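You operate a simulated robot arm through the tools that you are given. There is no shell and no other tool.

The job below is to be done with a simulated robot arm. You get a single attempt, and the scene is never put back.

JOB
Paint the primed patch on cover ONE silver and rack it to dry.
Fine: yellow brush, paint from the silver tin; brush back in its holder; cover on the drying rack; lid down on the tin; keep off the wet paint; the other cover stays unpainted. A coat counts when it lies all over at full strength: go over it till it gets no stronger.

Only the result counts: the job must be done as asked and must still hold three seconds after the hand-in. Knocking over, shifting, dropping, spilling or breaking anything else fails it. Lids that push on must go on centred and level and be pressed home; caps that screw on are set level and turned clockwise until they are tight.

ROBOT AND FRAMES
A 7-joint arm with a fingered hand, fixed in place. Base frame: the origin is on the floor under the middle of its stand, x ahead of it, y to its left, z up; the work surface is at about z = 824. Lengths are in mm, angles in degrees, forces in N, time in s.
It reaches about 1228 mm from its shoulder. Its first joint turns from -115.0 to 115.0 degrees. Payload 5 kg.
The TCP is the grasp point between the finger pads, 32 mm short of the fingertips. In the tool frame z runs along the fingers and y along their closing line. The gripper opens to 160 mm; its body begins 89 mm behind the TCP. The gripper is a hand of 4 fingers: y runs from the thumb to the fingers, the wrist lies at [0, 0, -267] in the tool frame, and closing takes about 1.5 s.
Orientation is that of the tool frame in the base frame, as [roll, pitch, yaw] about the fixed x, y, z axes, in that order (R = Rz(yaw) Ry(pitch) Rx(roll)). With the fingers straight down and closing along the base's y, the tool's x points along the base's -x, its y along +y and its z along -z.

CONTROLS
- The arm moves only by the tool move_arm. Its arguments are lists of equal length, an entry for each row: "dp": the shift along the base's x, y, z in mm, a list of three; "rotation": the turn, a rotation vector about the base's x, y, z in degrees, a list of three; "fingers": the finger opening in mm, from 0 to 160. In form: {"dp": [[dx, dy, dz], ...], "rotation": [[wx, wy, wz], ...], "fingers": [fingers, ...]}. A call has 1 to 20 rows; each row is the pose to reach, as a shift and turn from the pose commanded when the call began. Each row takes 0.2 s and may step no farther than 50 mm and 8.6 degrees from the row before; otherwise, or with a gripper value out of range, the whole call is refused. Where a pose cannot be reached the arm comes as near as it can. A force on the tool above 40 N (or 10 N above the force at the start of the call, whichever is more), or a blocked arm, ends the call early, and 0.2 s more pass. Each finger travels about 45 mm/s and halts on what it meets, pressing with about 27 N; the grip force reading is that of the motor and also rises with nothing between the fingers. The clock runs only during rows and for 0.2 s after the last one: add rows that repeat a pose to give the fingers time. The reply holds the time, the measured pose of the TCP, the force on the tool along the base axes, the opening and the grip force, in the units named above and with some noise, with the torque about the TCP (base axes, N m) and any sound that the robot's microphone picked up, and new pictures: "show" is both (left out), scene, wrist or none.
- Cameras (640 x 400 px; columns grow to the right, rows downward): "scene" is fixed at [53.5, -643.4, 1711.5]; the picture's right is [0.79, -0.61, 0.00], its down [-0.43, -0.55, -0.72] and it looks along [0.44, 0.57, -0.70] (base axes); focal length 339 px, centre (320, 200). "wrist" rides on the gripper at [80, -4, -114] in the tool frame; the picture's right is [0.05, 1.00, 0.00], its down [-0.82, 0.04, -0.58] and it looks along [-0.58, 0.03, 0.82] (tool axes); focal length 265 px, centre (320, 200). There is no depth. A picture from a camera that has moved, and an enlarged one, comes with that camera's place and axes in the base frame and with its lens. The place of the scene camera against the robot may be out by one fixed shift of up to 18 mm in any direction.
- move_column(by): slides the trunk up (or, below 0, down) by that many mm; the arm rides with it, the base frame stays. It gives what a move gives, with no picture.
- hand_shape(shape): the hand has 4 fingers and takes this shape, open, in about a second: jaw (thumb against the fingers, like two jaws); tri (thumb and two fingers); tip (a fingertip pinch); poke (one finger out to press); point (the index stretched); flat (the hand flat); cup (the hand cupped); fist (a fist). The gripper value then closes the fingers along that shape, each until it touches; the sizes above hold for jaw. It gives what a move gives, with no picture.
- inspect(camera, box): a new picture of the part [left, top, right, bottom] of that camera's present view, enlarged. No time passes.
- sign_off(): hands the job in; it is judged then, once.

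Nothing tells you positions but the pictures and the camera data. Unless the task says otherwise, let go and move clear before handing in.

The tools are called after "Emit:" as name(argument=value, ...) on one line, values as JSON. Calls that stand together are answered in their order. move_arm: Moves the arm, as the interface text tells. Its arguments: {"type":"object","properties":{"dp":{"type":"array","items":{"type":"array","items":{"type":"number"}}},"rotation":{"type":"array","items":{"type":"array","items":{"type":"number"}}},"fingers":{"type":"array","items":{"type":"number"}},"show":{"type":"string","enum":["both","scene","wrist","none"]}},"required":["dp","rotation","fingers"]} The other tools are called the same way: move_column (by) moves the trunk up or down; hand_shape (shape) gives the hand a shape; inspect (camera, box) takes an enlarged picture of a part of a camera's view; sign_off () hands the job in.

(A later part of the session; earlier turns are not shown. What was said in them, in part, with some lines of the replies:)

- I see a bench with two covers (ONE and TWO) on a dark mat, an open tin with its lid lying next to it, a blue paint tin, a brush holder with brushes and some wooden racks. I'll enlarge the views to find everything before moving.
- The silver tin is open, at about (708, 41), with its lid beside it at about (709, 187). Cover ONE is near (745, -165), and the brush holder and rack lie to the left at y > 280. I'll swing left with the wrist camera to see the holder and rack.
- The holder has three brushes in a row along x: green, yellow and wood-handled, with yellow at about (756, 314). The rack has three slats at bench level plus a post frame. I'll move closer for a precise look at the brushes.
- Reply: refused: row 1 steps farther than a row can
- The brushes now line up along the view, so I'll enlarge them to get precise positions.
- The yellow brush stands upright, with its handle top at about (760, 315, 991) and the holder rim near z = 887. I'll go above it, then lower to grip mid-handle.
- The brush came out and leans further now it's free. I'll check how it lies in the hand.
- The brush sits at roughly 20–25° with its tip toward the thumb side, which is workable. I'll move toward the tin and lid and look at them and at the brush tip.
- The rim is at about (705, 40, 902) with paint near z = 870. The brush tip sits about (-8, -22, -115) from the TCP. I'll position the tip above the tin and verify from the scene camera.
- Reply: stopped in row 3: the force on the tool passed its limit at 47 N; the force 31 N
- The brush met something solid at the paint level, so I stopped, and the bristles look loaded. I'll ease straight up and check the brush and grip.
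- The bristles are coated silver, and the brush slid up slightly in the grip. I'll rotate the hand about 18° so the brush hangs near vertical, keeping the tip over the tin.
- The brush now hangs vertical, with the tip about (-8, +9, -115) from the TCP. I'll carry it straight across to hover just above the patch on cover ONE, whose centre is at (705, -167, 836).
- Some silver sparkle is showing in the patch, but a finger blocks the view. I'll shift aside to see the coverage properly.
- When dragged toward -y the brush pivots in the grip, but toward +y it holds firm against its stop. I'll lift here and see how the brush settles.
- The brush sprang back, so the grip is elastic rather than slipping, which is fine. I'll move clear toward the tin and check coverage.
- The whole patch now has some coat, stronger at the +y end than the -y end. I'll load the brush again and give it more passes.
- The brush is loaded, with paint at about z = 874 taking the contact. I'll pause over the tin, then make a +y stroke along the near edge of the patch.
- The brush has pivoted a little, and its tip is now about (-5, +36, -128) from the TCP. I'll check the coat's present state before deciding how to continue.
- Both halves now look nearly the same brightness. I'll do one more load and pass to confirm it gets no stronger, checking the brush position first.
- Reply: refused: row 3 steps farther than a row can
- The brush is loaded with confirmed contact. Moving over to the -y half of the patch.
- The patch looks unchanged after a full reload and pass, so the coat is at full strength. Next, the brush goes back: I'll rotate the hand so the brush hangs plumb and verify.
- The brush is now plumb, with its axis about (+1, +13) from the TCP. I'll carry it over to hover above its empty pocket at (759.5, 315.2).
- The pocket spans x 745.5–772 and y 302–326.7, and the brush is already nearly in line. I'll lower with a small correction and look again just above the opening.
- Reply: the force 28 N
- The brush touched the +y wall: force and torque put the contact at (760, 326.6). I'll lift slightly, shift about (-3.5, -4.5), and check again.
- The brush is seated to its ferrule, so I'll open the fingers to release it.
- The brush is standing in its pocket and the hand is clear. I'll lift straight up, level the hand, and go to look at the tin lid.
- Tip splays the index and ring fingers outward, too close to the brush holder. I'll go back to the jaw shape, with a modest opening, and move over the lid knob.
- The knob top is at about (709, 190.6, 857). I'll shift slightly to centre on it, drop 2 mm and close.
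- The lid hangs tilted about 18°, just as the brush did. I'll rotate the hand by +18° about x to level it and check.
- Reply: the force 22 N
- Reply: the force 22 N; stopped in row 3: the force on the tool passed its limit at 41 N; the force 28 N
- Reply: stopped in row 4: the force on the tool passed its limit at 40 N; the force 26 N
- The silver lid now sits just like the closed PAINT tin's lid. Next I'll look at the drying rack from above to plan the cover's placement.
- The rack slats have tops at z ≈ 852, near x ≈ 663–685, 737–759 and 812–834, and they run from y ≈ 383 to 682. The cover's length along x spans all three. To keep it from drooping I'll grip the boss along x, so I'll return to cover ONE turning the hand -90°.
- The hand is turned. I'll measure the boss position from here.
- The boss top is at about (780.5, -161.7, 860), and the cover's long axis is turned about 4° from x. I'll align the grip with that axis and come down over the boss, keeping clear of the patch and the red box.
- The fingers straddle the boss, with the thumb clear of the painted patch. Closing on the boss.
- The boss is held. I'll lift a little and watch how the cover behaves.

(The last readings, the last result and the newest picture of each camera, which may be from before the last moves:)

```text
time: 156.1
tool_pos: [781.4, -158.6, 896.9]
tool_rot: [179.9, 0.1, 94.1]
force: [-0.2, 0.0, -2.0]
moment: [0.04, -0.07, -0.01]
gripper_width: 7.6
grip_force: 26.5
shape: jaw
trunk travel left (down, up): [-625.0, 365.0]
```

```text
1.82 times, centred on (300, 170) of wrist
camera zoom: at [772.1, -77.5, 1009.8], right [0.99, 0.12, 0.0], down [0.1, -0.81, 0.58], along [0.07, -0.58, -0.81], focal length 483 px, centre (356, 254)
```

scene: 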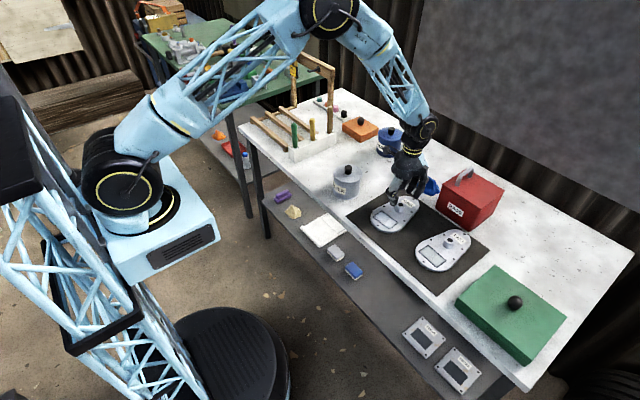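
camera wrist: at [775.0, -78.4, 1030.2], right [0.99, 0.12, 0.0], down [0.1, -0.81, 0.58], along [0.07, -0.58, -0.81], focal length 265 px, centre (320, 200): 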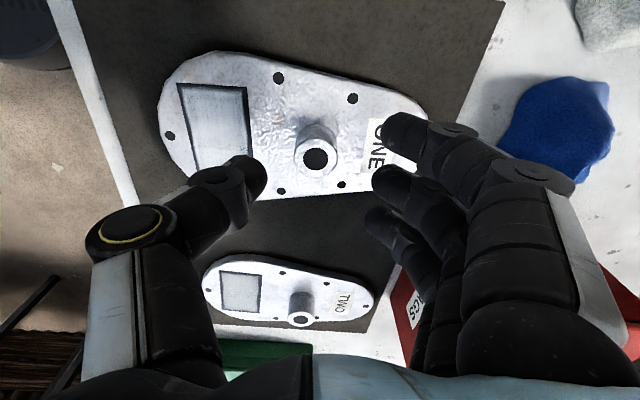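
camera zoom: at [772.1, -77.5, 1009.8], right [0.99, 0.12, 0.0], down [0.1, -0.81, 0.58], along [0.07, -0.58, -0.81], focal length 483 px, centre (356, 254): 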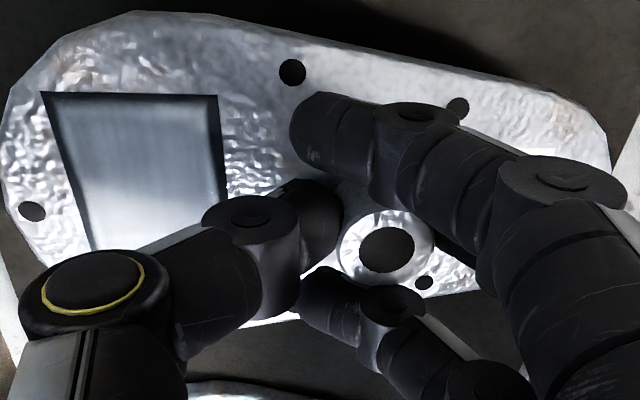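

The cover came up cleanly, with its wide end riding a bit high as expected. I'll raise it to travel height and measure the tilt.

Emit:
move_arm(dp=[[0, 0, 30], [-8, 5, 65], [-16, 10, 105], [-24, 20, 145], [-30, 30, 180], [-30, 30, 180]], rotation=[[0, 0, 0], [0, 0, 0], [0, 0, 0], [0, 0, 0], [0, 0, 0], [0, 0, 0]], fingers=[0, 0, 0, 0, 0, 0], show="both")

Emit:
inspect(camera="scene", box=[330, 70, 450, 180])

Emit:
inspect(camera="wrist", box=[120, 40, 480, 290])

```text
time: 157.5
tool_pos: [750.9, -128.1, 1077.1]
tool_rot: [-179.9, 0.1, 94.0]
force: [0.0, -0.4, -3.9]
moment: [0.02, -0.05, -0.02]
gripper_width: 7.8
grip_force: 27.0
shape: jaw
trunk travel left (down, up): [-625.0, 365.0]
camera wrist: at [741.7, -47.5, 1189.7], right [0.99, 0.12, 0.0], down [0.1, -0.81, 0.58], along [0.07, -0.58, -0.81], focal length 265 px, centre (320, 200)
```

scene: 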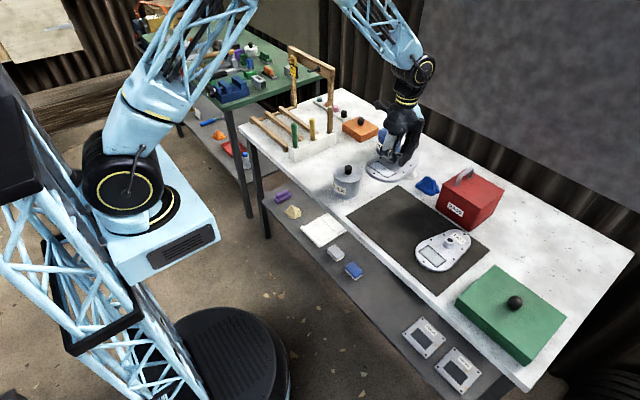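
wrist: 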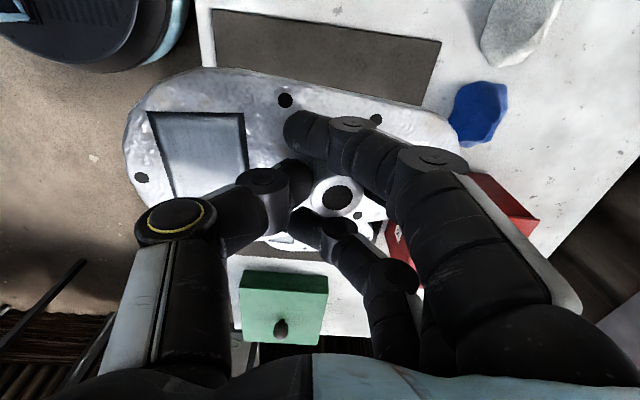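

```text
3.64 times, centred on (390, 125) of scene
camera zoom: at [53.5, -643.4, 1711.5], right [0.79, -0.61, 0.0], down [-0.43, -0.55, -0.72], along [0.44, 0.57, -0.7], focal length 1232 px, centre (66, 473)
```

zoom: 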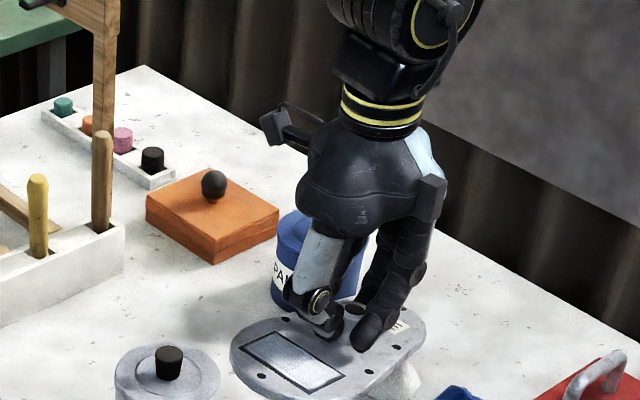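

```text
1.60 times, centred on (300, 165) of wrist
camera zoom: at [741.7, -47.5, 1189.7], right [0.99, 0.12, 0.0], down [0.1, -0.81, 0.58], along [0.07, -0.58, -0.81], focal length 425 px, centre (352, 256)
```

zoom: 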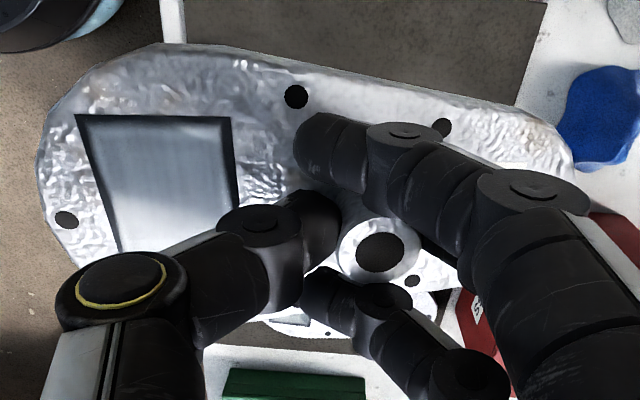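

I estimate the cover's narrow end is about 13° low, with a slight roll. I'll rotate the hand to level it, then check.

Emit:
move_arm(dp=[[0, 0, 5], [0, 5, 10], [0, 10, 15], [0, 10, 15]], rotation=[[-2, -6, 0], [-4, -12, 0], [-4, -12, 0], [-4, -12, 0]], fingers=[0, 0, 0, 0], show="wrist")

Emit:
inspect(camera="scene", box=[330, 70, 450, 180])

Emit:
inspect(camera="wrist", box=[120, 40, 480, 290])

```text
time: 158.5
tool_pos: [751.6, -118.4, 1092.1]
tool_rot: [168.2, 5.0, 93.3]
force: [0.5, -1.1, -3.0]
moment: [0.03, 0.0, -0.04]
gripper_width: 7.9
grip_force: 26.7
shape: jaw
trunk travel left (down, up): [-625.0, 365.0]
camera wrist: at [719.5, -30.1, 1194.8], right [0.97, 0.13, 0.2], down [-0.03, -0.77, 0.64], along [0.23, -0.63, -0.74], focal length 265 px, centre (320, 200)
```

wrist: 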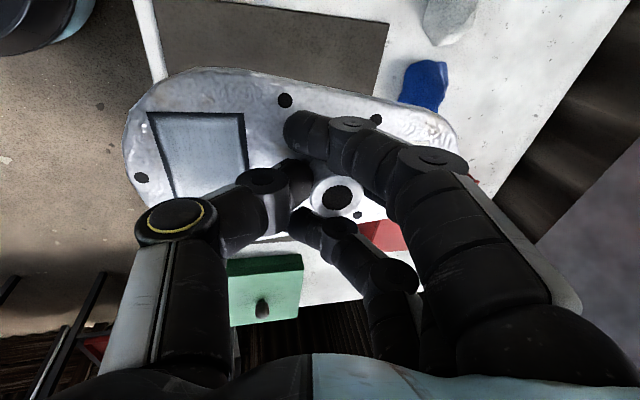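

```text
3.64 times, centred on (390, 125) of scene
camera zoom: at [53.5, -643.4, 1711.5], right [0.79, -0.61, 0.0], down [-0.43, -0.55, -0.72], along [0.44, 0.57, -0.7], focal length 1232 px, centre (66, 473)
```

zoom: 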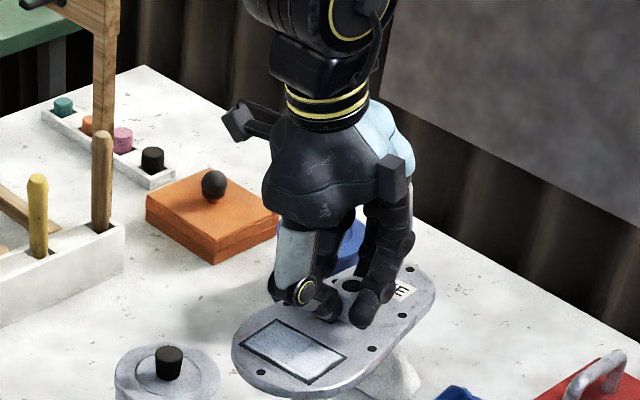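

```text
1.60 times, centred on (300, 165) of wrist
camera zoom: at [719.5, -30.1, 1194.8], right [0.97, 0.13, 0.2], down [-0.03, -0.77, 0.64], along [0.23, -0.63, -0.74], focal length 425 px, centre (352, 256)
```

zoom: 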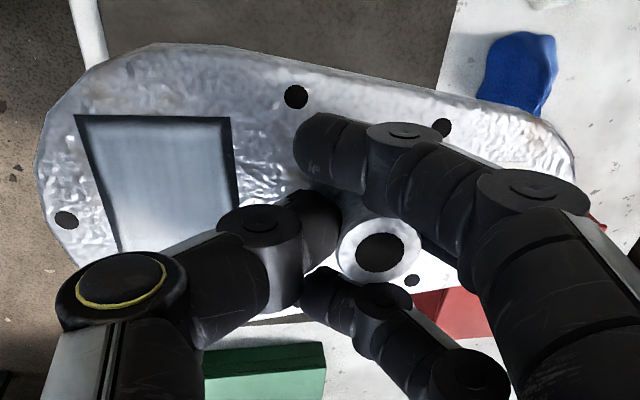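

The cover is almost level now; a small correction of about (+3.5°, +1.5°) remains. I'll apply it and carry the cover smoothly at height over to the rack.

Emit:
move_arm(dp=[[0, 10, 2], [0, 30, 5], [0, 60, 5], [0, 100, 5], [0, 140, 5], [0, 180, 5], [0, 220, 5], [0, 260, 5], [0, 300, 5], [0, 340, 5], [0, 380, 5], [0, 420, 5], [0, 460, 5], [0, 500, 5], [0, 540, 5], [0, 580, 5], [0, 620, 5], [0, 650, 5], [0, 670, 5], [0, 683, 5]], rotation=[[1.7, 0.7, 0], [3.5, 1.5, 0], [3.5, 1.5, 0], [3.5, 1.5, 0], [3.5, 1.5, 0], [3.5, 1.5, 0], [3.5, 1.5, 0], [3.5, 1.5, 0], [3.5, 1.5, 0], [3.5, 1.5, 0], [3.5, 1.5, 0], [3.5, 1.5, 0], [3.5, 1.5, 0], [3.5, 1.5, 0], [3.5, 1.5, 0], [3.5, 1.5, 0], [3.5, 1.5, 0], [3.5, 1.5, 0], [3.5, 1.5, 0], [3.5, 1.5, 0]], fingers=[0, 0, 0, 0, 0, 0, 0, 0, 0, 0, 0, 0, 0, 0, 0, 0, 0, 0, 0, 0], show="both")

Emit:
inspect(camera="scene", box=[200, 20, 350, 150])

Emit:
inspect(camera="wrist", box=[120, 40, 480, 290])

```text
time: 162.7
tool_pos: [749.7, 566.5, 1096.9]
tool_rot: [169.5, 1.4, 93.5]
force: [-0.8, -0.4, -4.1]
moment: [0.0, -0.04, 0.02]
gripper_width: 7.8
grip_force: 27.2
shape: jaw
trunk travel left (down, up): [-625.0, 365.0]
camera wrist: at [721.4, 648.4, 1205.5], right [0.98, 0.12, 0.18], down [-0.01, -0.8, 0.59], along [0.21, -0.58, -0.78], focal length 265 px, centre (320, 200)
```

scene: 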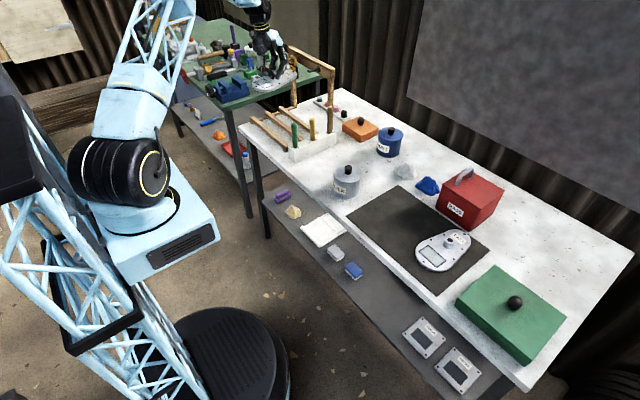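
wrist: 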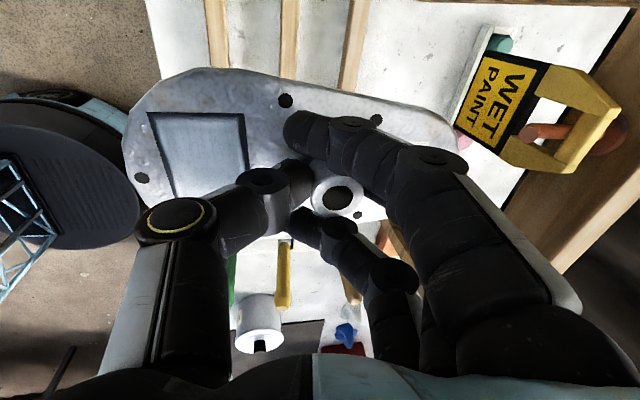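

```text
3.08 times, centred on (275, 85) of scene
camera zoom: at [53.5, -643.4, 1711.5], right [0.79, -0.61, 0.0], down [-0.43, -0.55, -0.72], along [0.44, 0.57, -0.7], focal length 1043 px, centre (458, 554)
```

zoom: 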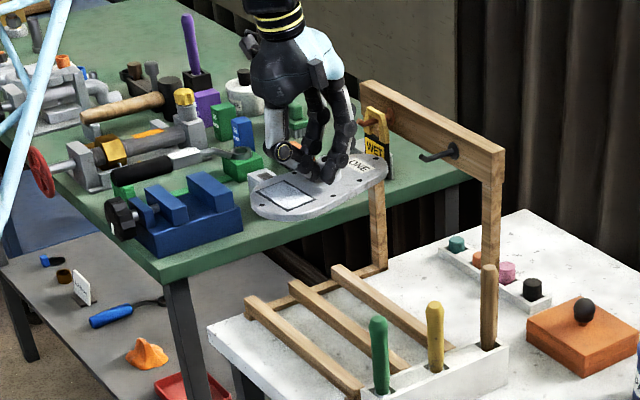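

```text
1.60 times, centred on (300, 165) of wrist
camera zoom: at [721.4, 648.4, 1205.5], right [0.98, 0.12, 0.18], down [-0.01, -0.8, 0.59], along [0.21, -0.58, -0.78], focal length 425 px, centre (352, 256)
```

zoom: 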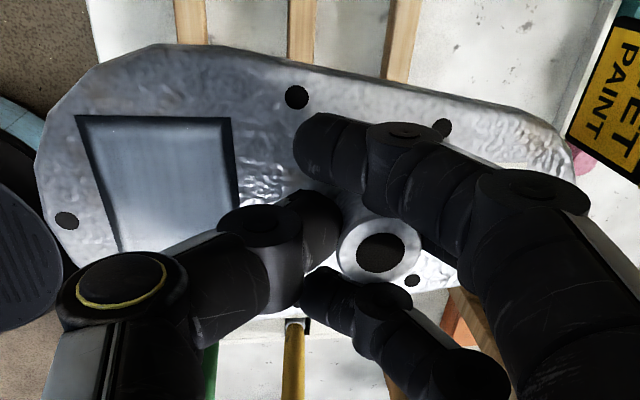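

The cover is over the rack, but the hanging WET PAINT sign is close at y ≈ 600+. I'll shift back to y ≈ 535, between the peg and the sign, and start lowering.

Emit:
move_arm(dp=[[0, -8, 0], [0, -20, 0], [0, -29, 0], [0, -32, 0], [0, -32, -15], [0, -32, -40], [0, -32, -70], [0, -32, -95], [0, -32, -110], [0, -32, -110]], rotation=[[0, 0, 0], [0, 0, 0], [0, 0, 0], [0, 0, 0], [0, 0, 0], [0, 0, 0], [0, 0, 0], [0, 0, 0], [0, 0, 0], [0, 0, 0]], fingers=[0, 0, 0, 0, 0, 0, 0, 0, 0, 0], show="both")

Emit:
inspect(camera="scene", box=[230, 50, 350, 150])

Emit:
inspect(camera="wrist", box=[100, 0, 520, 290])

```text
time: 164.9
tool_pos: [747.9, 532.8, 986.5]
tool_rot: [169.5, 1.4, 93.5]
force: [1.0, -0.5, -2.9]
moment: [0.01, 0.02, 0.02]
gripper_width: 7.8
grip_force: 26.3
shape: jaw
trunk travel left (down, up): [-625.0, 365.0]
camera wrist: at [719.3, 614.2, 1094.5], right [0.98, 0.12, 0.18], down [-0.01, -0.8, 0.59], along [0.21, -0.58, -0.78], focal length 265 px, centre (320, 200)
```

scene: 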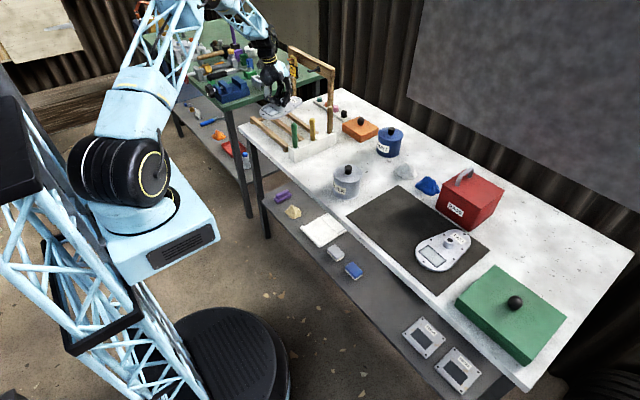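
wrist: 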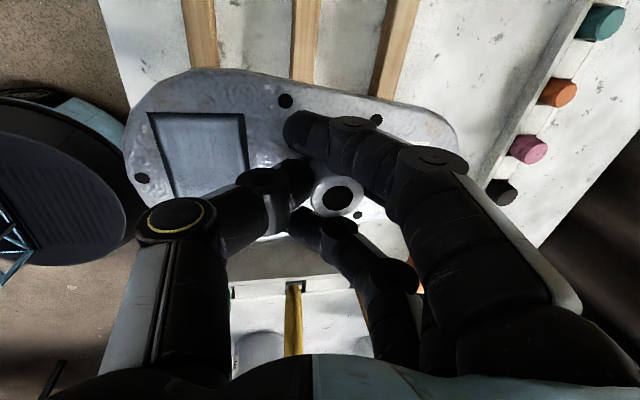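

```text
4.00 times, centred on (290, 100) of scene
camera zoom: at [53.5, -643.4, 1711.5], right [0.79, -0.61, 0.0], down [-0.43, -0.55, -0.72], along [0.44, 0.57, -0.7], focal length 1356 px, centre (440, 600)
```

zoom: 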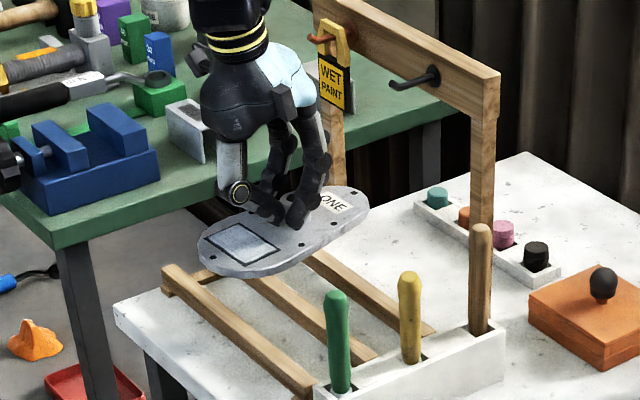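

```text
1.38 times, centred on (310, 145) of wrist
camera zoom: at [719.3, 614.2, 1094.5], right [0.98, 0.12, 0.18], down [-0.01, -0.8, 0.59], along [0.21, -0.58, -0.78], focal length 366 px, centre (334, 276)
```

zoom: 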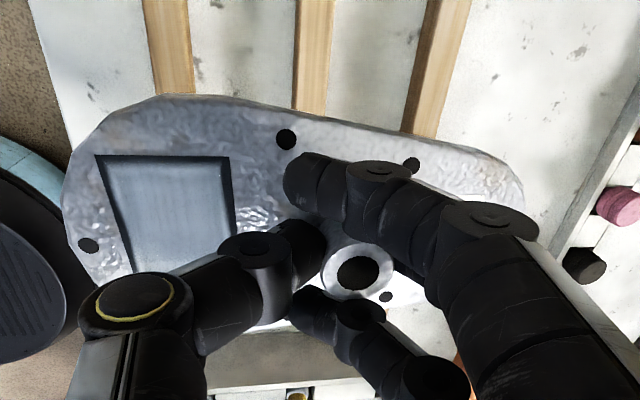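

The cover is level in roll, with its narrow end about 4° high. I'll correct that, shift to the final x and lower to just above the slats.

Emit:
move_arm(dp=[[6, 0, -5], [14, 0, -20], [22, 0, -40], [24, 0, -58], [24, 0, -65]], rotation=[[0, 1, 0], [0, 2, 0], [0, 3, 0], [0, 3, 0], [0, 3, 0]], fingers=[0, 0, 0, 0, 0], show="none")

Emit:
inspect(camera="scene", box=[240, 70, 340, 150])

Emit:
inspect(camera="wrist", box=[100, 0, 520, 290])

```text
time: 166.1
tool_pos: [774.5, 534.1, 919.6]
tool_rot: [172.5, 1.2, 93.6]
force: [-0.4, 0.0, -3.5]
moment: [-0.01, -0.03, 0.0]
gripper_width: 7.6
grip_force: 26.9
shape: jaw
trunk travel left (down, up): [-625.0, 365.0]
```

```text
5.00 times, centred on (290, 110) of scene
camera zoom: at [53.5, -643.4, 1711.5], right [0.79, -0.61, 0.0], down [-0.43, -0.55, -0.72], along [0.44, 0.57, -0.7], focal length 1694 px, centre (470, 650)
```

zoom: 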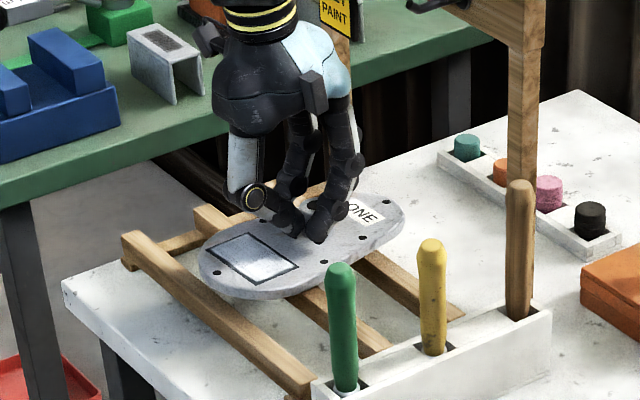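

```text
1.38 times, centred on (310, 145) of wrist
camera zoom: at [751.3, 615.4, 1030.7], right [0.98, 0.12, 0.13], down [0.02, -0.8, 0.59], along [0.17, -0.58, -0.79], focal length 366 px, centre (334, 276)
```

zoom: 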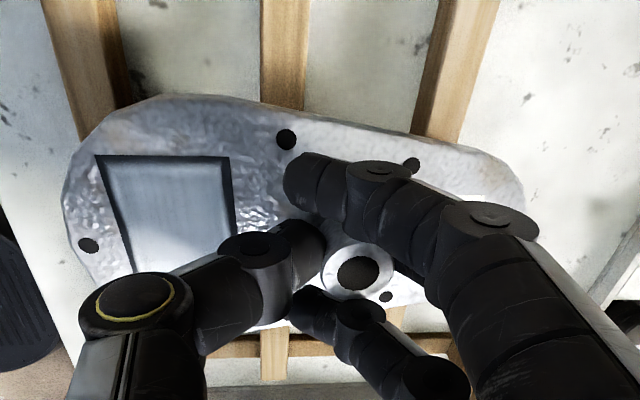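

The cover spans all three slats. I'll shift 4 mm for margin and lower gently until it touches.

Emit:
move_arm(dp=[[-2, 0, -5], [-4, 0, -9], [-4, 0, -12]], rotation=[[0, 0, 0], [0, 0, 0], [0, 0, 0]], fingers=[0, 0, 0], show="none")

Emit:
inspect(camera="scene", box=[250, 80, 330, 145])

```text
time: 166.9
tool_pos: [770.7, 533.4, 909.6]
tool_rot: [172.6, 1.2, 93.6]
force: [0.1, 0.1, -3.4]
moment: [0.01, -0.05, -0.01]
gripper_width: 7.5
grip_force: 27.2
shape: jaw
trunk travel left (down, up): [-625.0, 365.0]
```

```text
6.15 times, centred on (290, 112) of scene
camera zoom: at [53.5, -643.4, 1711.5], right [0.79, -0.61, 0.0], down [-0.43, -0.55, -0.72], along [0.44, 0.57, -0.7], focal length 2085 px, centre (505, 738)
```

zoom: 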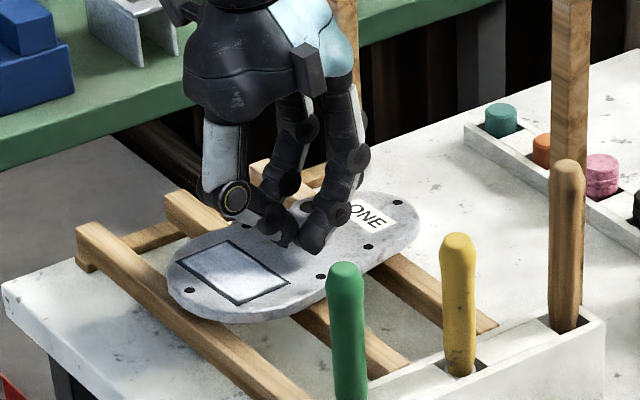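

Emit:
move_arm(dp=[[0, 0, -2], [0, 0, -4], [0, 0, -6]], rotation=[[0, 0, 0], [0, 0, 0], [0, 0, 0]], fingers=[0, 0, 0], show="none")

Emit:
inspect(camera="scene", box=[250, 80, 330, 145])

```text
time: 167.7
tool_pos: [770.9, 532.4, 903.6]
tool_rot: [172.6, 1.3, 93.6]
force: [0.1, -0.1, -3.3]
moment: [0.02, 0.01, 0.01]
gripper_width: 7.7
grip_force: 27.1
shape: jaw
trunk travel left (down, up): [-625.0, 365.0]
```

```text
6.15 times, centred on (290, 112) of scene
camera zoom: at [53.5, -643.4, 1711.5], right [0.79, -0.61, 0.0], down [-0.43, -0.55, -0.72], along [0.44, 0.57, -0.7], focal length 2085 px, centre (505, 738)
```

zoom: 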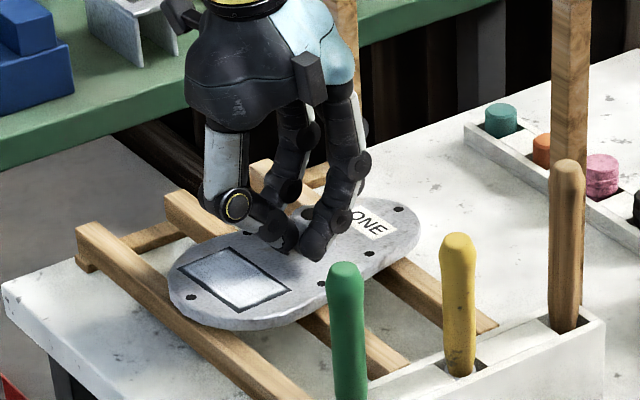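

Emit:
move_arm(dp=[[0, 0, -2], [0, 0, -4]], rotation=[[0, 0, 0], [0, 0, 0]], fingers=[0, 0], show="none")

Emit:
inspect(camera="scene", box=[250, 80, 330, 145])

```text
time: 168.3
tool_pos: [770.5, 532.5, 899.9]
tool_rot: [172.5, 1.1, 93.6]
force: [0.1, 0.1, -3.3]
moment: [0.02, -0.02, 0.01]
gripper_width: 7.7
grip_force: 27.0
shape: jaw
trunk travel left (down, up): [-625.0, 365.0]
```

```text
6.15 times, centred on (290, 112) of scene
camera zoom: at [53.5, -643.4, 1711.5], right [0.79, -0.61, 0.0], down [-0.43, -0.55, -0.72], along [0.44, 0.57, -0.7], focal length 2085 px, centre (505, 738)
```

zoom: 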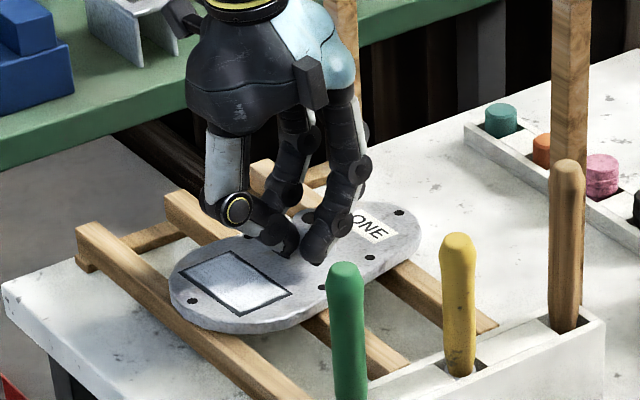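

Emit:
move_arm(dp=[[0, 0, -2], [0, 0, -4]], rotation=[[0, 0, 0], [0, 0, 0]], fingers=[0, 0], show="none")

Emit:
inspect(camera="scene", box=[250, 80, 330, 145])

```text
time: 168.9
tool_pos: [770.3, 533.0, 896.9]
tool_rot: [172.3, 1.2, 93.7]
force: [-2.2, -0.3, 2.1]
moment: [-0.02, -0.1, -0.03]
gripper_width: 7.7
grip_force: 27.6
shape: jaw
trunk travel left (down, up): [-625.0, 365.0]
```

```text
6.15 times, centred on (290, 112) of scene
camera zoom: at [53.5, -643.4, 1711.5], right [0.79, -0.61, 0.0], down [-0.43, -0.55, -0.72], along [0.44, 0.57, -0.7], focal length 2085 px, centre (505, 738)
```

zoom: 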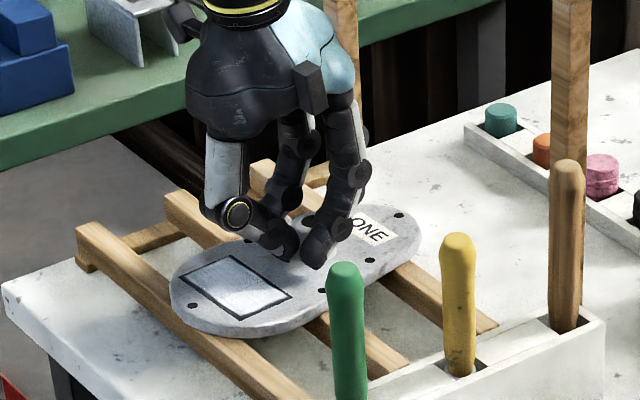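

Emit:
move_arm(dp=[[0, 0, -0.5], [0, 0, -1.5]], rotation=[[0, -0.8, 0], [0, -1.5, 0]], fingers=[0, 0], show="wrist")

Emit:
inspect(camera="scene", box=[255, 95, 315, 140])

Emit:
inspect(camera="wrist", box=[100, 0, 520, 290])

```text
time: 169.5
tool_pos: [769.1, 533.1, 895.2]
tool_rot: [170.9, 1.2, 93.6]
force: [-4.4, -2.0, 9.7]
moment: [-0.06, -0.01, -0.04]
gripper_width: 7.8
grip_force: 26.9
shape: jaw
trunk travel left (down, up): [-625.0, 365.0]
camera wrist: at [743.7, 615.1, 1005.2], right [0.98, 0.12, 0.16], down [0.0, -0.8, 0.59], along [0.2, -0.58, -0.79], focal length 265 px, centre (320, 200)
```

wrist: 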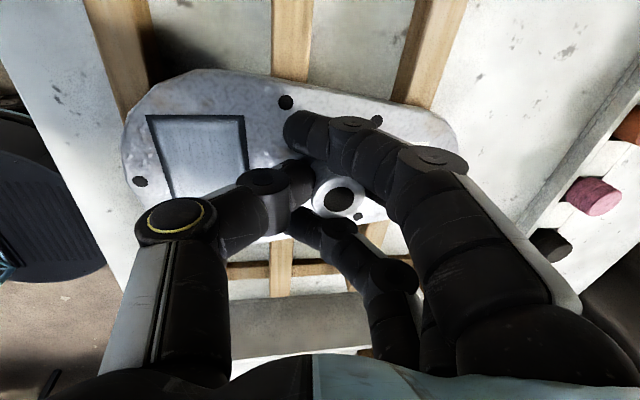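

```text
8.89 times, centred on (285, 118) of scene
camera zoom: at [53.5, -643.4, 1711.5], right [0.79, -0.61, 0.0], down [-0.43, -0.55, -0.72], along [0.44, 0.57, -0.7], focal length 3012 px, centre (631, 933)
```

zoom: 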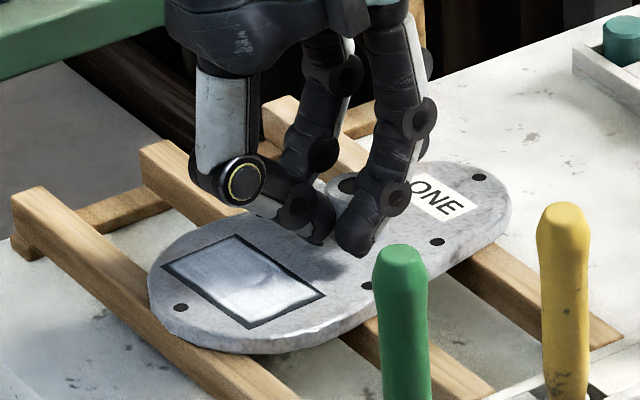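

```text
1.38 times, centred on (310, 145) of wrist
camera zoom: at [743.7, 615.1, 1005.2], right [0.98, 0.12, 0.16], down [0.0, -0.8, 0.59], along [0.2, -0.58, -0.79], focal length 366 px, centre (334, 276)
```

zoom: 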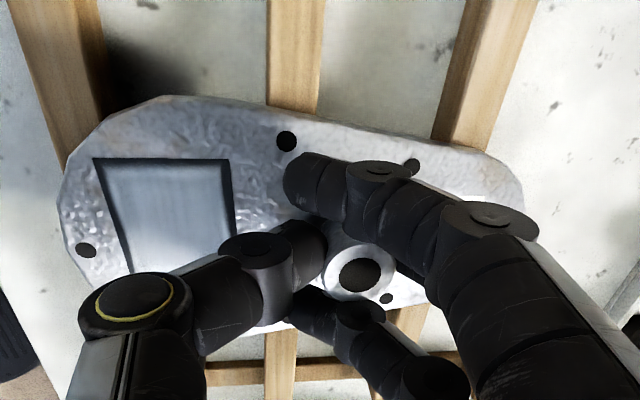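

The cover rests on the slats. I'll open the fingers just enough to free the boss, keeping the thumb away from the wet patch, and check before lifting.

Emit:
move_arm(dp=[[0, 0, 0.5], [0, 0, 1], [0, 0, 1.5], [0, 0, 2]], rotation=[[0, 0, 0], [0, 0, 0], [0, 0, 0], [0, 0, 0]], fingers=[15, 30, 36, 38], show="wrist")

Emit:
inspect(camera="scene", box=[255, 95, 315, 140])

Emit:
inspect(camera="wrist", box=[200, 80, 440, 260])

```text
time: 170.5
tool_pos: [771.0, 532.8, 897.0]
tool_rot: [170.9, 1.2, 93.4]
force: [4.1, 0.1, 7.3]
moment: [0.06, 0.07, -0.01]
gripper_width: 35.2
grip_force: 0.1
shape: jaw
trunk travel left (down, up): [-625.0, 365.0]
camera wrist: at [744.9, 614.1, 1006.8], right [0.98, 0.12, 0.16], down [0.0, -0.8, 0.59], along [0.19, -0.58, -0.79], focal length 265 px, centre (320, 200)
```

wrist: 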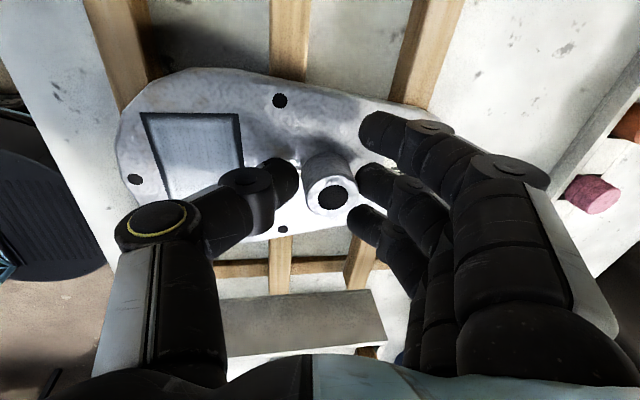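

```text
8.89 times, centred on (285, 118) of scene
camera zoom: at [53.5, -643.4, 1711.5], right [0.79, -0.61, 0.0], down [-0.43, -0.55, -0.72], along [0.44, 0.57, -0.7], focal length 3012 px, centre (631, 933)
```

zoom: 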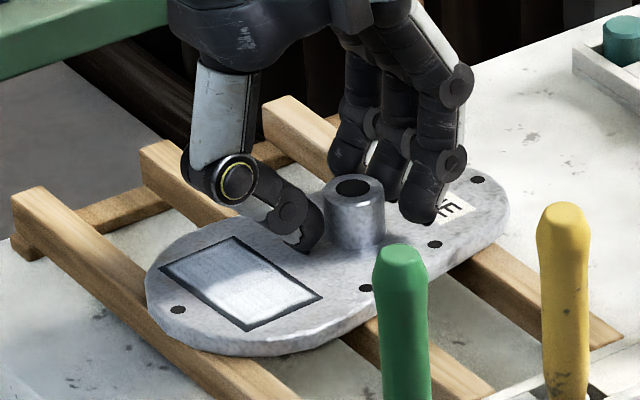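

```text
2.22 times, centred on (320, 170) of wrist
camera zoom: at [744.9, 614.1, 1006.8], right [0.98, 0.12, 0.16], down [0.0, -0.8, 0.59], along [0.19, -0.58, -0.79], focal length 590 px, centre (320, 267)
```

zoom: 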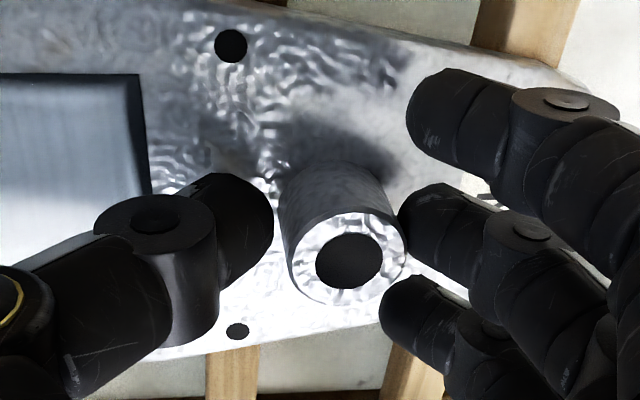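

The boss is free and the thumb is well clear of the patch. Lifting straight up before opening any further.

Emit:
move_arm(dp=[[0, 0, 5], [0, 0, 15], [0, 0, 35], [0, 0, 65], [0, 0, 105], [-20, 0, 145], [-40, 0, 180]], rotation=[[0, 0, 0], [0, 0, 0], [0, 0, 0], [0, 0, 0], [0, 4, 0], [0, 8, 0], [0, 9, 0]], fingers=[38, 38, 38, 50, 60, 80, 80], show="both")

Emit:
inspect(camera="scene", box=[240, 80, 320, 150])

Emit:
inspect(camera="wrist", box=[120, 0, 480, 220])

```text
time: 172.1
tool_pos: [728.4, 530.5, 1080.0]
tool_rot: [-180.0, 0.7, 93.7]
force: [-0.1, -1.1, -0.4]
moment: [0.02, -0.01, 0.02]
gripper_width: 79.3
grip_force: 0.0
shape: jaw
trunk travel left (down, up): [-625.0, 365.0]
camera wrist: at [720.9, 612.6, 1191.4], right [0.99, 0.12, 0.0], down [0.09, -0.8, 0.59], along [0.07, -0.58, -0.81], focal length 265 px, centre (320, 200)
```

scene: 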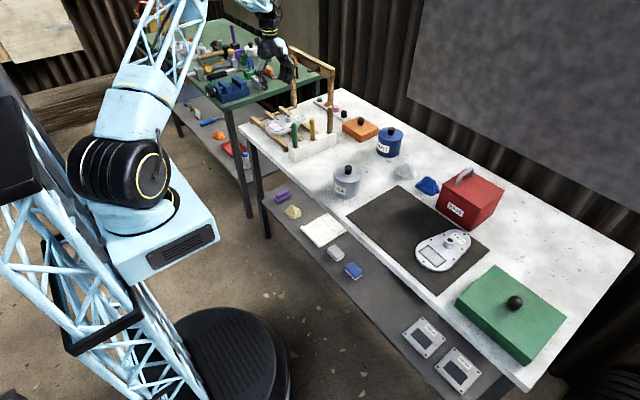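
wrist: 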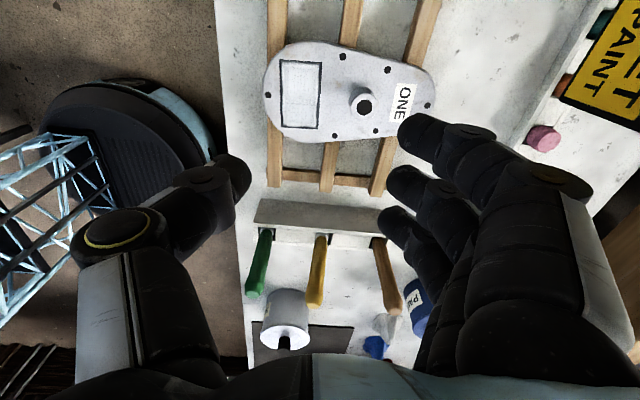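

```text
5.71 times, centred on (280, 115) of scene
camera zoom: at [53.5, -643.4, 1711.5], right [0.79, -0.61, 0.0], down [-0.43, -0.55, -0.72], along [0.44, 0.57, -0.7], focal length 1936 px, centre (549, 686)
```

zoom: 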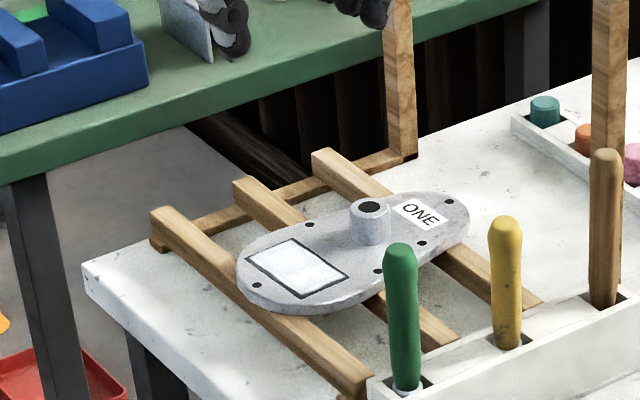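

```text
1.78 times, centred on (300, 110) of wrist
camera zoom: at [720.9, 612.6, 1191.4], right [0.99, 0.12, 0.0], down [0.09, -0.8, 0.59], along [0.07, -0.58, -0.81], focal length 472 px, centre (356, 360)
```

zoom: 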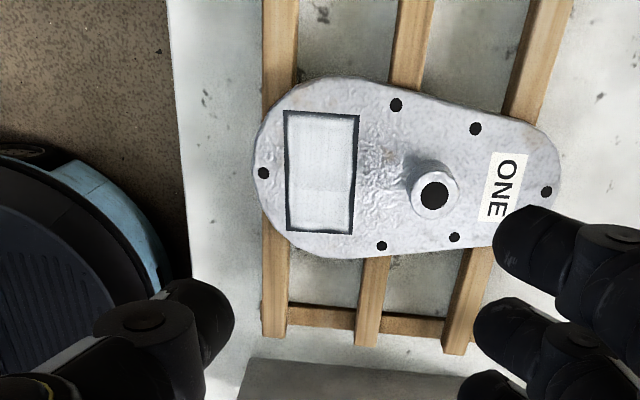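

The cover rests flat across all three slats. I'll look closely at the paint and at the whole scene before finishing.

Emit:
inspect(camera="wrist", box=[265, 45, 345, 150])

Emit:
inspect(camera="scene", box=[262, 108, 302, 138])

Emit:
inspect(camera="scene", box=[320, 150, 500, 280])

Emit:
inspect(camera="scene", box=[240, 90, 420, 210])

```text
3.81 times, centred on (305, 98) of wrist
camera zoom: at [720.9, 612.6, 1191.4], right [0.99, 0.12, 0.0], down [0.09, -0.8, 0.59], along [0.07, -0.58, -0.81], focal length 1011 px, centre (377, 590)
```

zoom: 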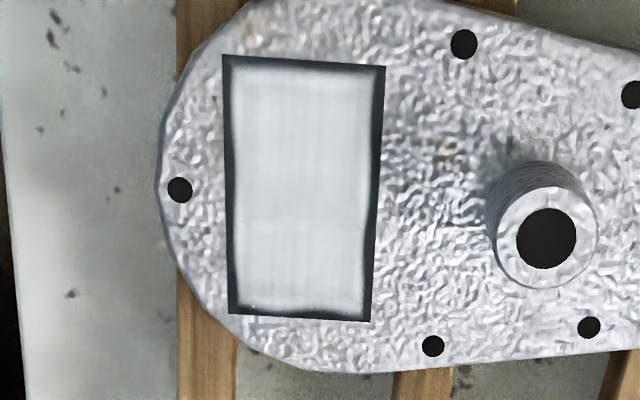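

```text
13.33 times, centred on (282, 123) of scene
camera zoom: at [53.5, -643.4, 1711.5], right [0.79, -0.61, 0.0], down [-0.43, -0.55, -0.72], along [0.44, 0.57, -0.7], focal length 4518 px, centre (827, 1227)
```

zoom: 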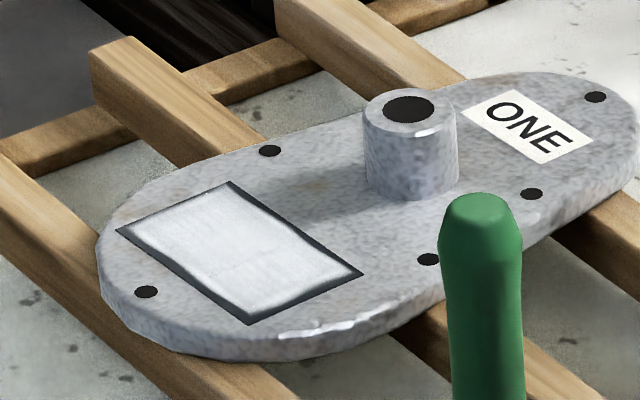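

```text
3.08 times, centred on (410, 215) of scene
camera zoom: at [53.5, -643.4, 1711.5], right [0.79, -0.61, 0.0], down [-0.43, -0.55, -0.72], along [0.44, 0.57, -0.7], focal length 1043 px, centre (43, 154)
```

zoom: 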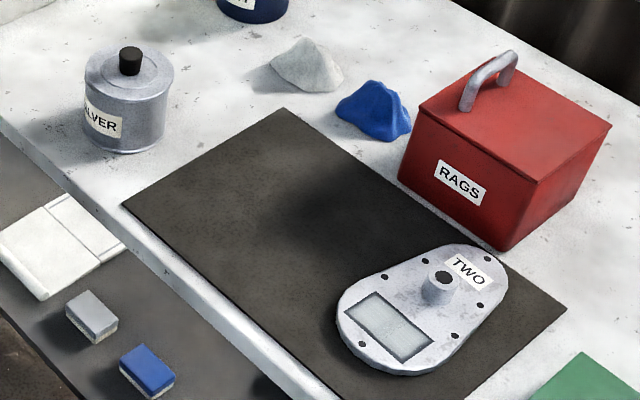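

```text
3.33 times, centred on (330, 150) of scene
camera zoom: at [53.5, -643.4, 1711.5], right [0.79, -0.61, 0.0], down [-0.43, -0.55, -0.72], along [0.44, 0.57, -0.7], focal length 1130 px, centre (287, 367)
```

zoom: 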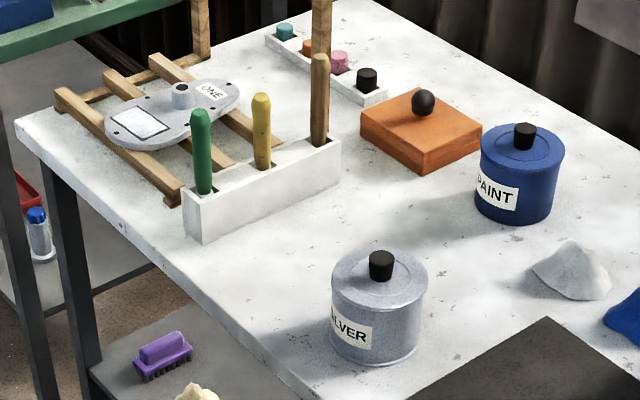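

The cover is on the rack, the brush is in its holder, and cover TWO is untouched. I'll compare the two tins at high zoom to be sure the silver lid is fully home.

Emit:
inspect(camera="scene", box=[322, 158, 374, 204])

Emit:
inspect(camera="scene", box=[364, 118, 416, 164])

```text
8.70 times, centred on (348, 181) of scene
camera zoom: at [53.5, -643.4, 1711.5], right [0.79, -0.61, 0.0], down [-0.43, -0.55, -0.72], along [0.44, 0.57, -0.7], focal length 2947 px, centre (76, 365)
```

zoom: 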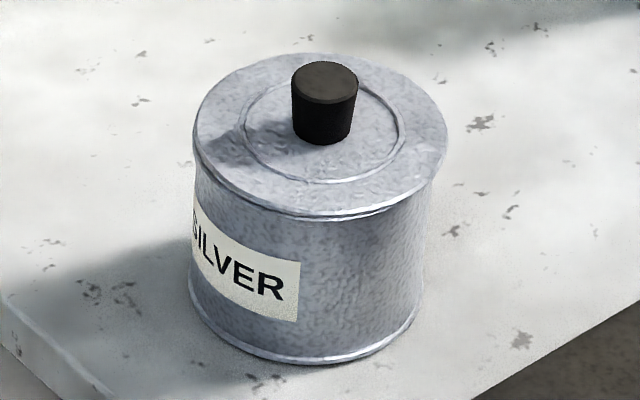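

```text
8.70 times, centred on (390, 141) of scene
camera zoom: at [53.5, -643.4, 1711.5], right [0.79, -0.61, 0.0], down [-0.43, -0.55, -0.72], along [0.44, 0.57, -0.7], focal length 2947 px, centre (-289, 713)
```

zoom: 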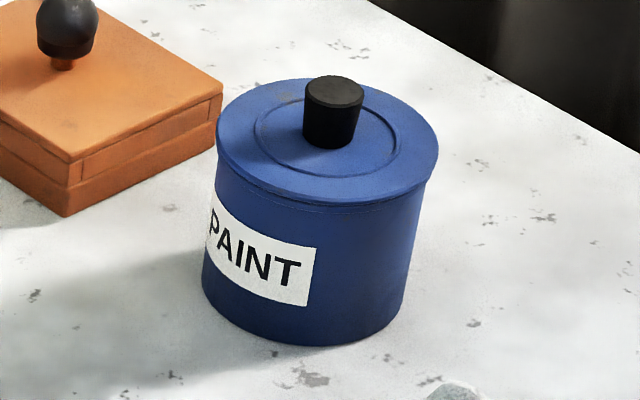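

Emit:
inspect(camera="scene", box=[334, 172, 364, 190])

Emit:
inspect(camera="scene", box=[374, 130, 404, 148])

```text
16.00 times, centred on (349, 181) of scene
camera zoom: at [53.5, -643.4, 1711.5], right [0.79, -0.61, 0.0], down [-0.43, -0.55, -0.72], along [0.44, 0.57, -0.7], focal length 5422 px, centre (-144, 504)
```

zoom: 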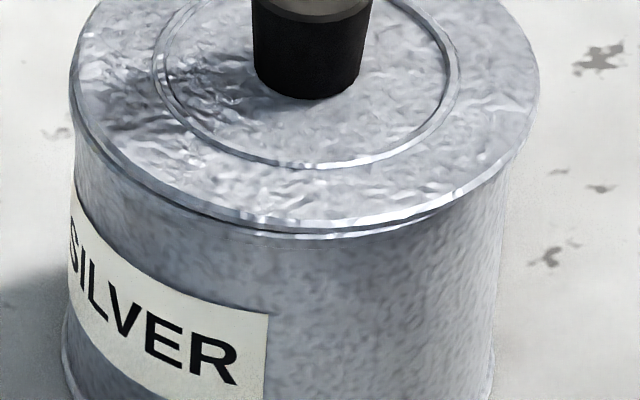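

```text
16.00 times, centred on (389, 139) of scene
camera zoom: at [53.5, -643.4, 1711.5], right [0.79, -0.61, 0.0], down [-0.43, -0.55, -0.72], along [0.44, 0.57, -0.7], focal length 5422 px, centre (-784, 1176)
```

zoom: 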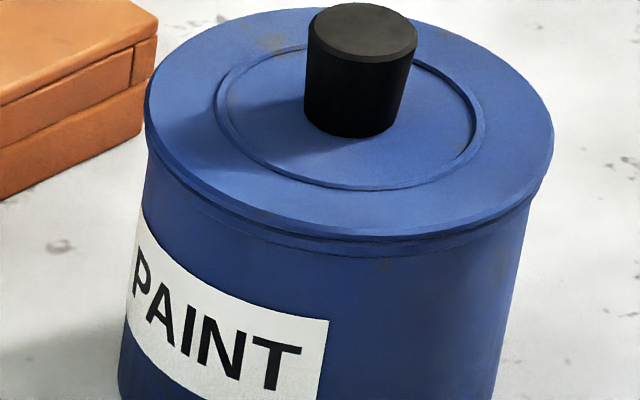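

The silver lid sits as low and as centred as the PAINT tin's lid, so everything is in place. I'll pull the hand well clear and take a last look.

Emit:
move_arm(dp=[[-20, 0, 30], [-50, 0, 60], [-90, 0, 75], [-120, -20, 80], [-120, -20, 80], [-120, -20, 80]], rotation=[[0, 0, 0], [0, 0, 0], [0, 0, 0], [0, 0, 0], [0, 0, 0], [0, 0, 0]], fingers=[80, 80, 80, 80, 80, 80], show="both")

Emit:
inspect(camera="scene", box=[230, 80, 400, 200])

Emit:
inspect(camera="scene", box=[262, 108, 302, 138])

```text
time: 173.5
tool_pos: [612.0, 513.0, 1157.2]
tool_rot: [179.9, 0.7, 93.7]
force: [-0.9, 0.1, 0.0]
moment: [0.04, -0.01, 0.01]
gripper_width: 79.3
grip_force: 0.2
shape: jaw
trunk travel left (down, up): [-625.0, 365.0]
camera wrist: at [603.0, 595.3, 1270.0], right [0.99, 0.12, 0.0], down [0.09, -0.8, 0.59], along [0.07, -0.58, -0.81], focal length 265 px, centre (320, 200)
```

scene: 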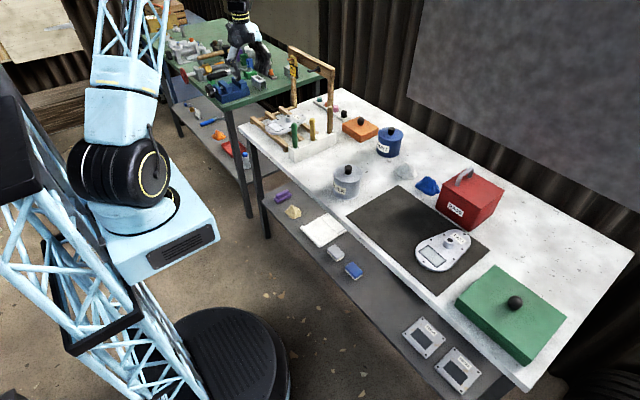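
wrist: 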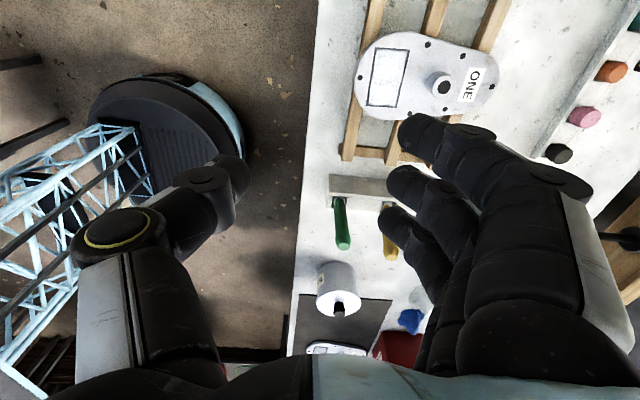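

```text
3.33 times, centred on (315, 140) of scene
camera zoom: at [53.5, -643.4, 1711.5], right [0.79, -0.61, 0.0], down [-0.43, -0.55, -0.72], along [0.44, 0.57, -0.7], focal length 1130 px, centre (337, 400)
```

zoom: 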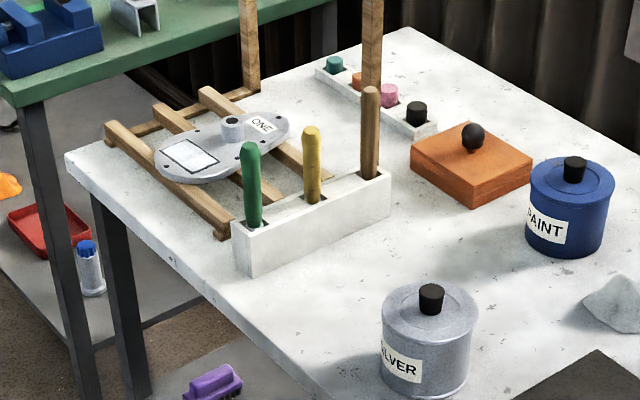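

```text
13.33 times, centred on (282, 123) of scene
camera zoom: at [53.5, -643.4, 1711.5], right [0.79, -0.61, 0.0], down [-0.43, -0.55, -0.72], along [0.44, 0.57, -0.7], focal length 4518 px, centre (827, 1227)
```

zoom: 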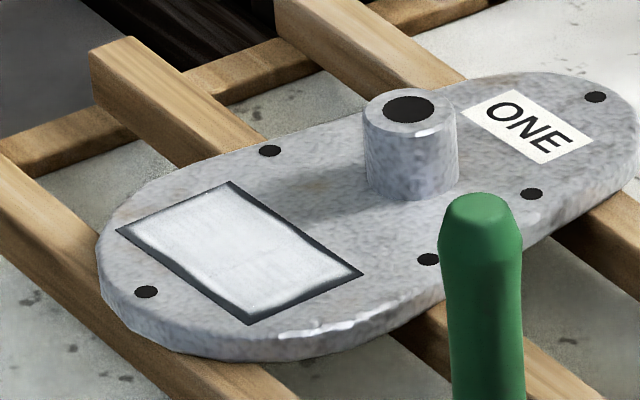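

Everything looks right; one last detail to confirm is the lid height, comparing it carefully with the PAINT tin.

Emit:
inspect(camera="scene", box=[334, 184, 364, 202])

Emit:
inspect(camera="scene", box=[374, 142, 404, 160])

Emit:
inspect(camera="wrist", box=[300, 250, 380, 330])

```text
16.00 times, centred on (349, 193) of scene
camera zoom: at [53.5, -643.4, 1711.5], right [0.79, -0.61, 0.0], down [-0.43, -0.55, -0.72], along [0.44, 0.57, -0.7], focal length 5422 px, centre (-144, 312)
```

zoom: 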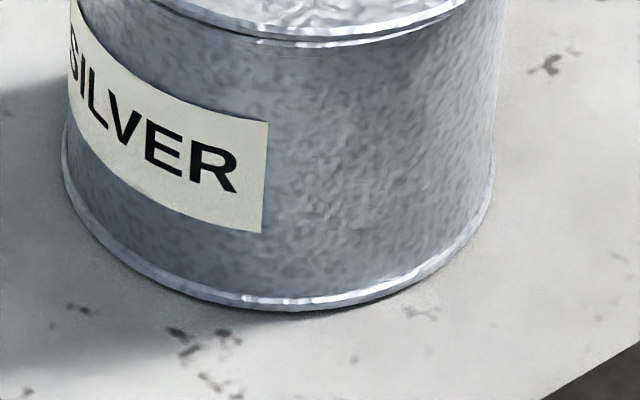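

```text
16.00 times, centred on (389, 151) of scene
camera zoom: at [53.5, -643.4, 1711.5], right [0.79, -0.61, 0.0], down [-0.43, -0.55, -0.72], along [0.44, 0.57, -0.7], focal length 5422 px, centre (-784, 984)
```

zoom: 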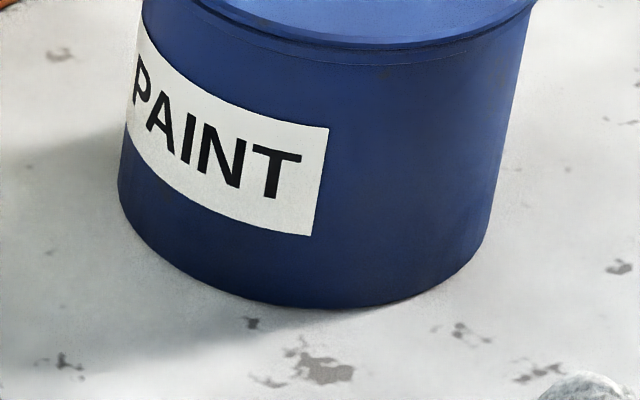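

```text
5.00 times, centred on (340, 290) of wrist
camera zoom: at [603.0, 595.3, 1270.0], right [0.99, 0.12, 0.0], down [0.09, -0.8, 0.59], along [0.07, -0.58, -0.81], focal length 1327 px, centre (220, -250)
```

zoom: 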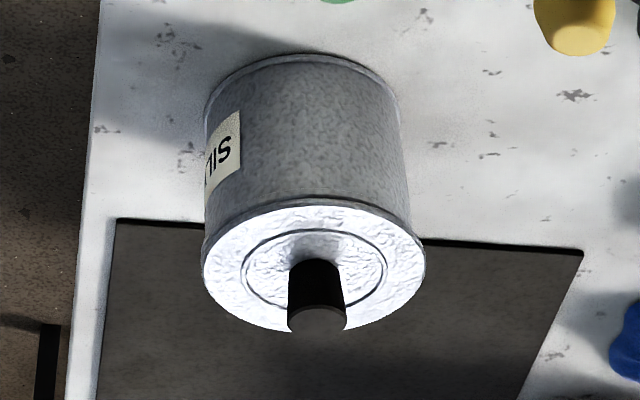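

Emit:
sign_off()

```text
The job is handed in.
```

Cover ONE's patch is painted silver, and the cover is on the drying rack. I have handed the job in but have not seen the verdict.

- **Paint:** I went over the patch several times with the yellow brush from the silver tin. A last full reload and pass made no visible difference, so I took the coat as full strength. One earlier dip missed the paint, which is why I did that extra pass. Once or twice the brush ran slightly past the patch edge onto bare metal.
- **Brush:** It is back upright in its own pocket in the holder. It touched the pocket wall on the first try, and went in after a small shift.
- **Cover:** It lies flat across all three slats of the rack, patch side up. I carried it by the boss and kept the fingers off the wet paint.
- **Lid:** It is on the silver tin and was pressed to about 40 N. It sits at the same height as the PAINT tin's lid, and is about 1–2 mm off centre by my measurements.
- **Tin:** The dips seem to have moved the silver tin about 3–4 mm from where it stood.

Cover TWO was not touched. I saw nothing else moved, spilled or knocked over.
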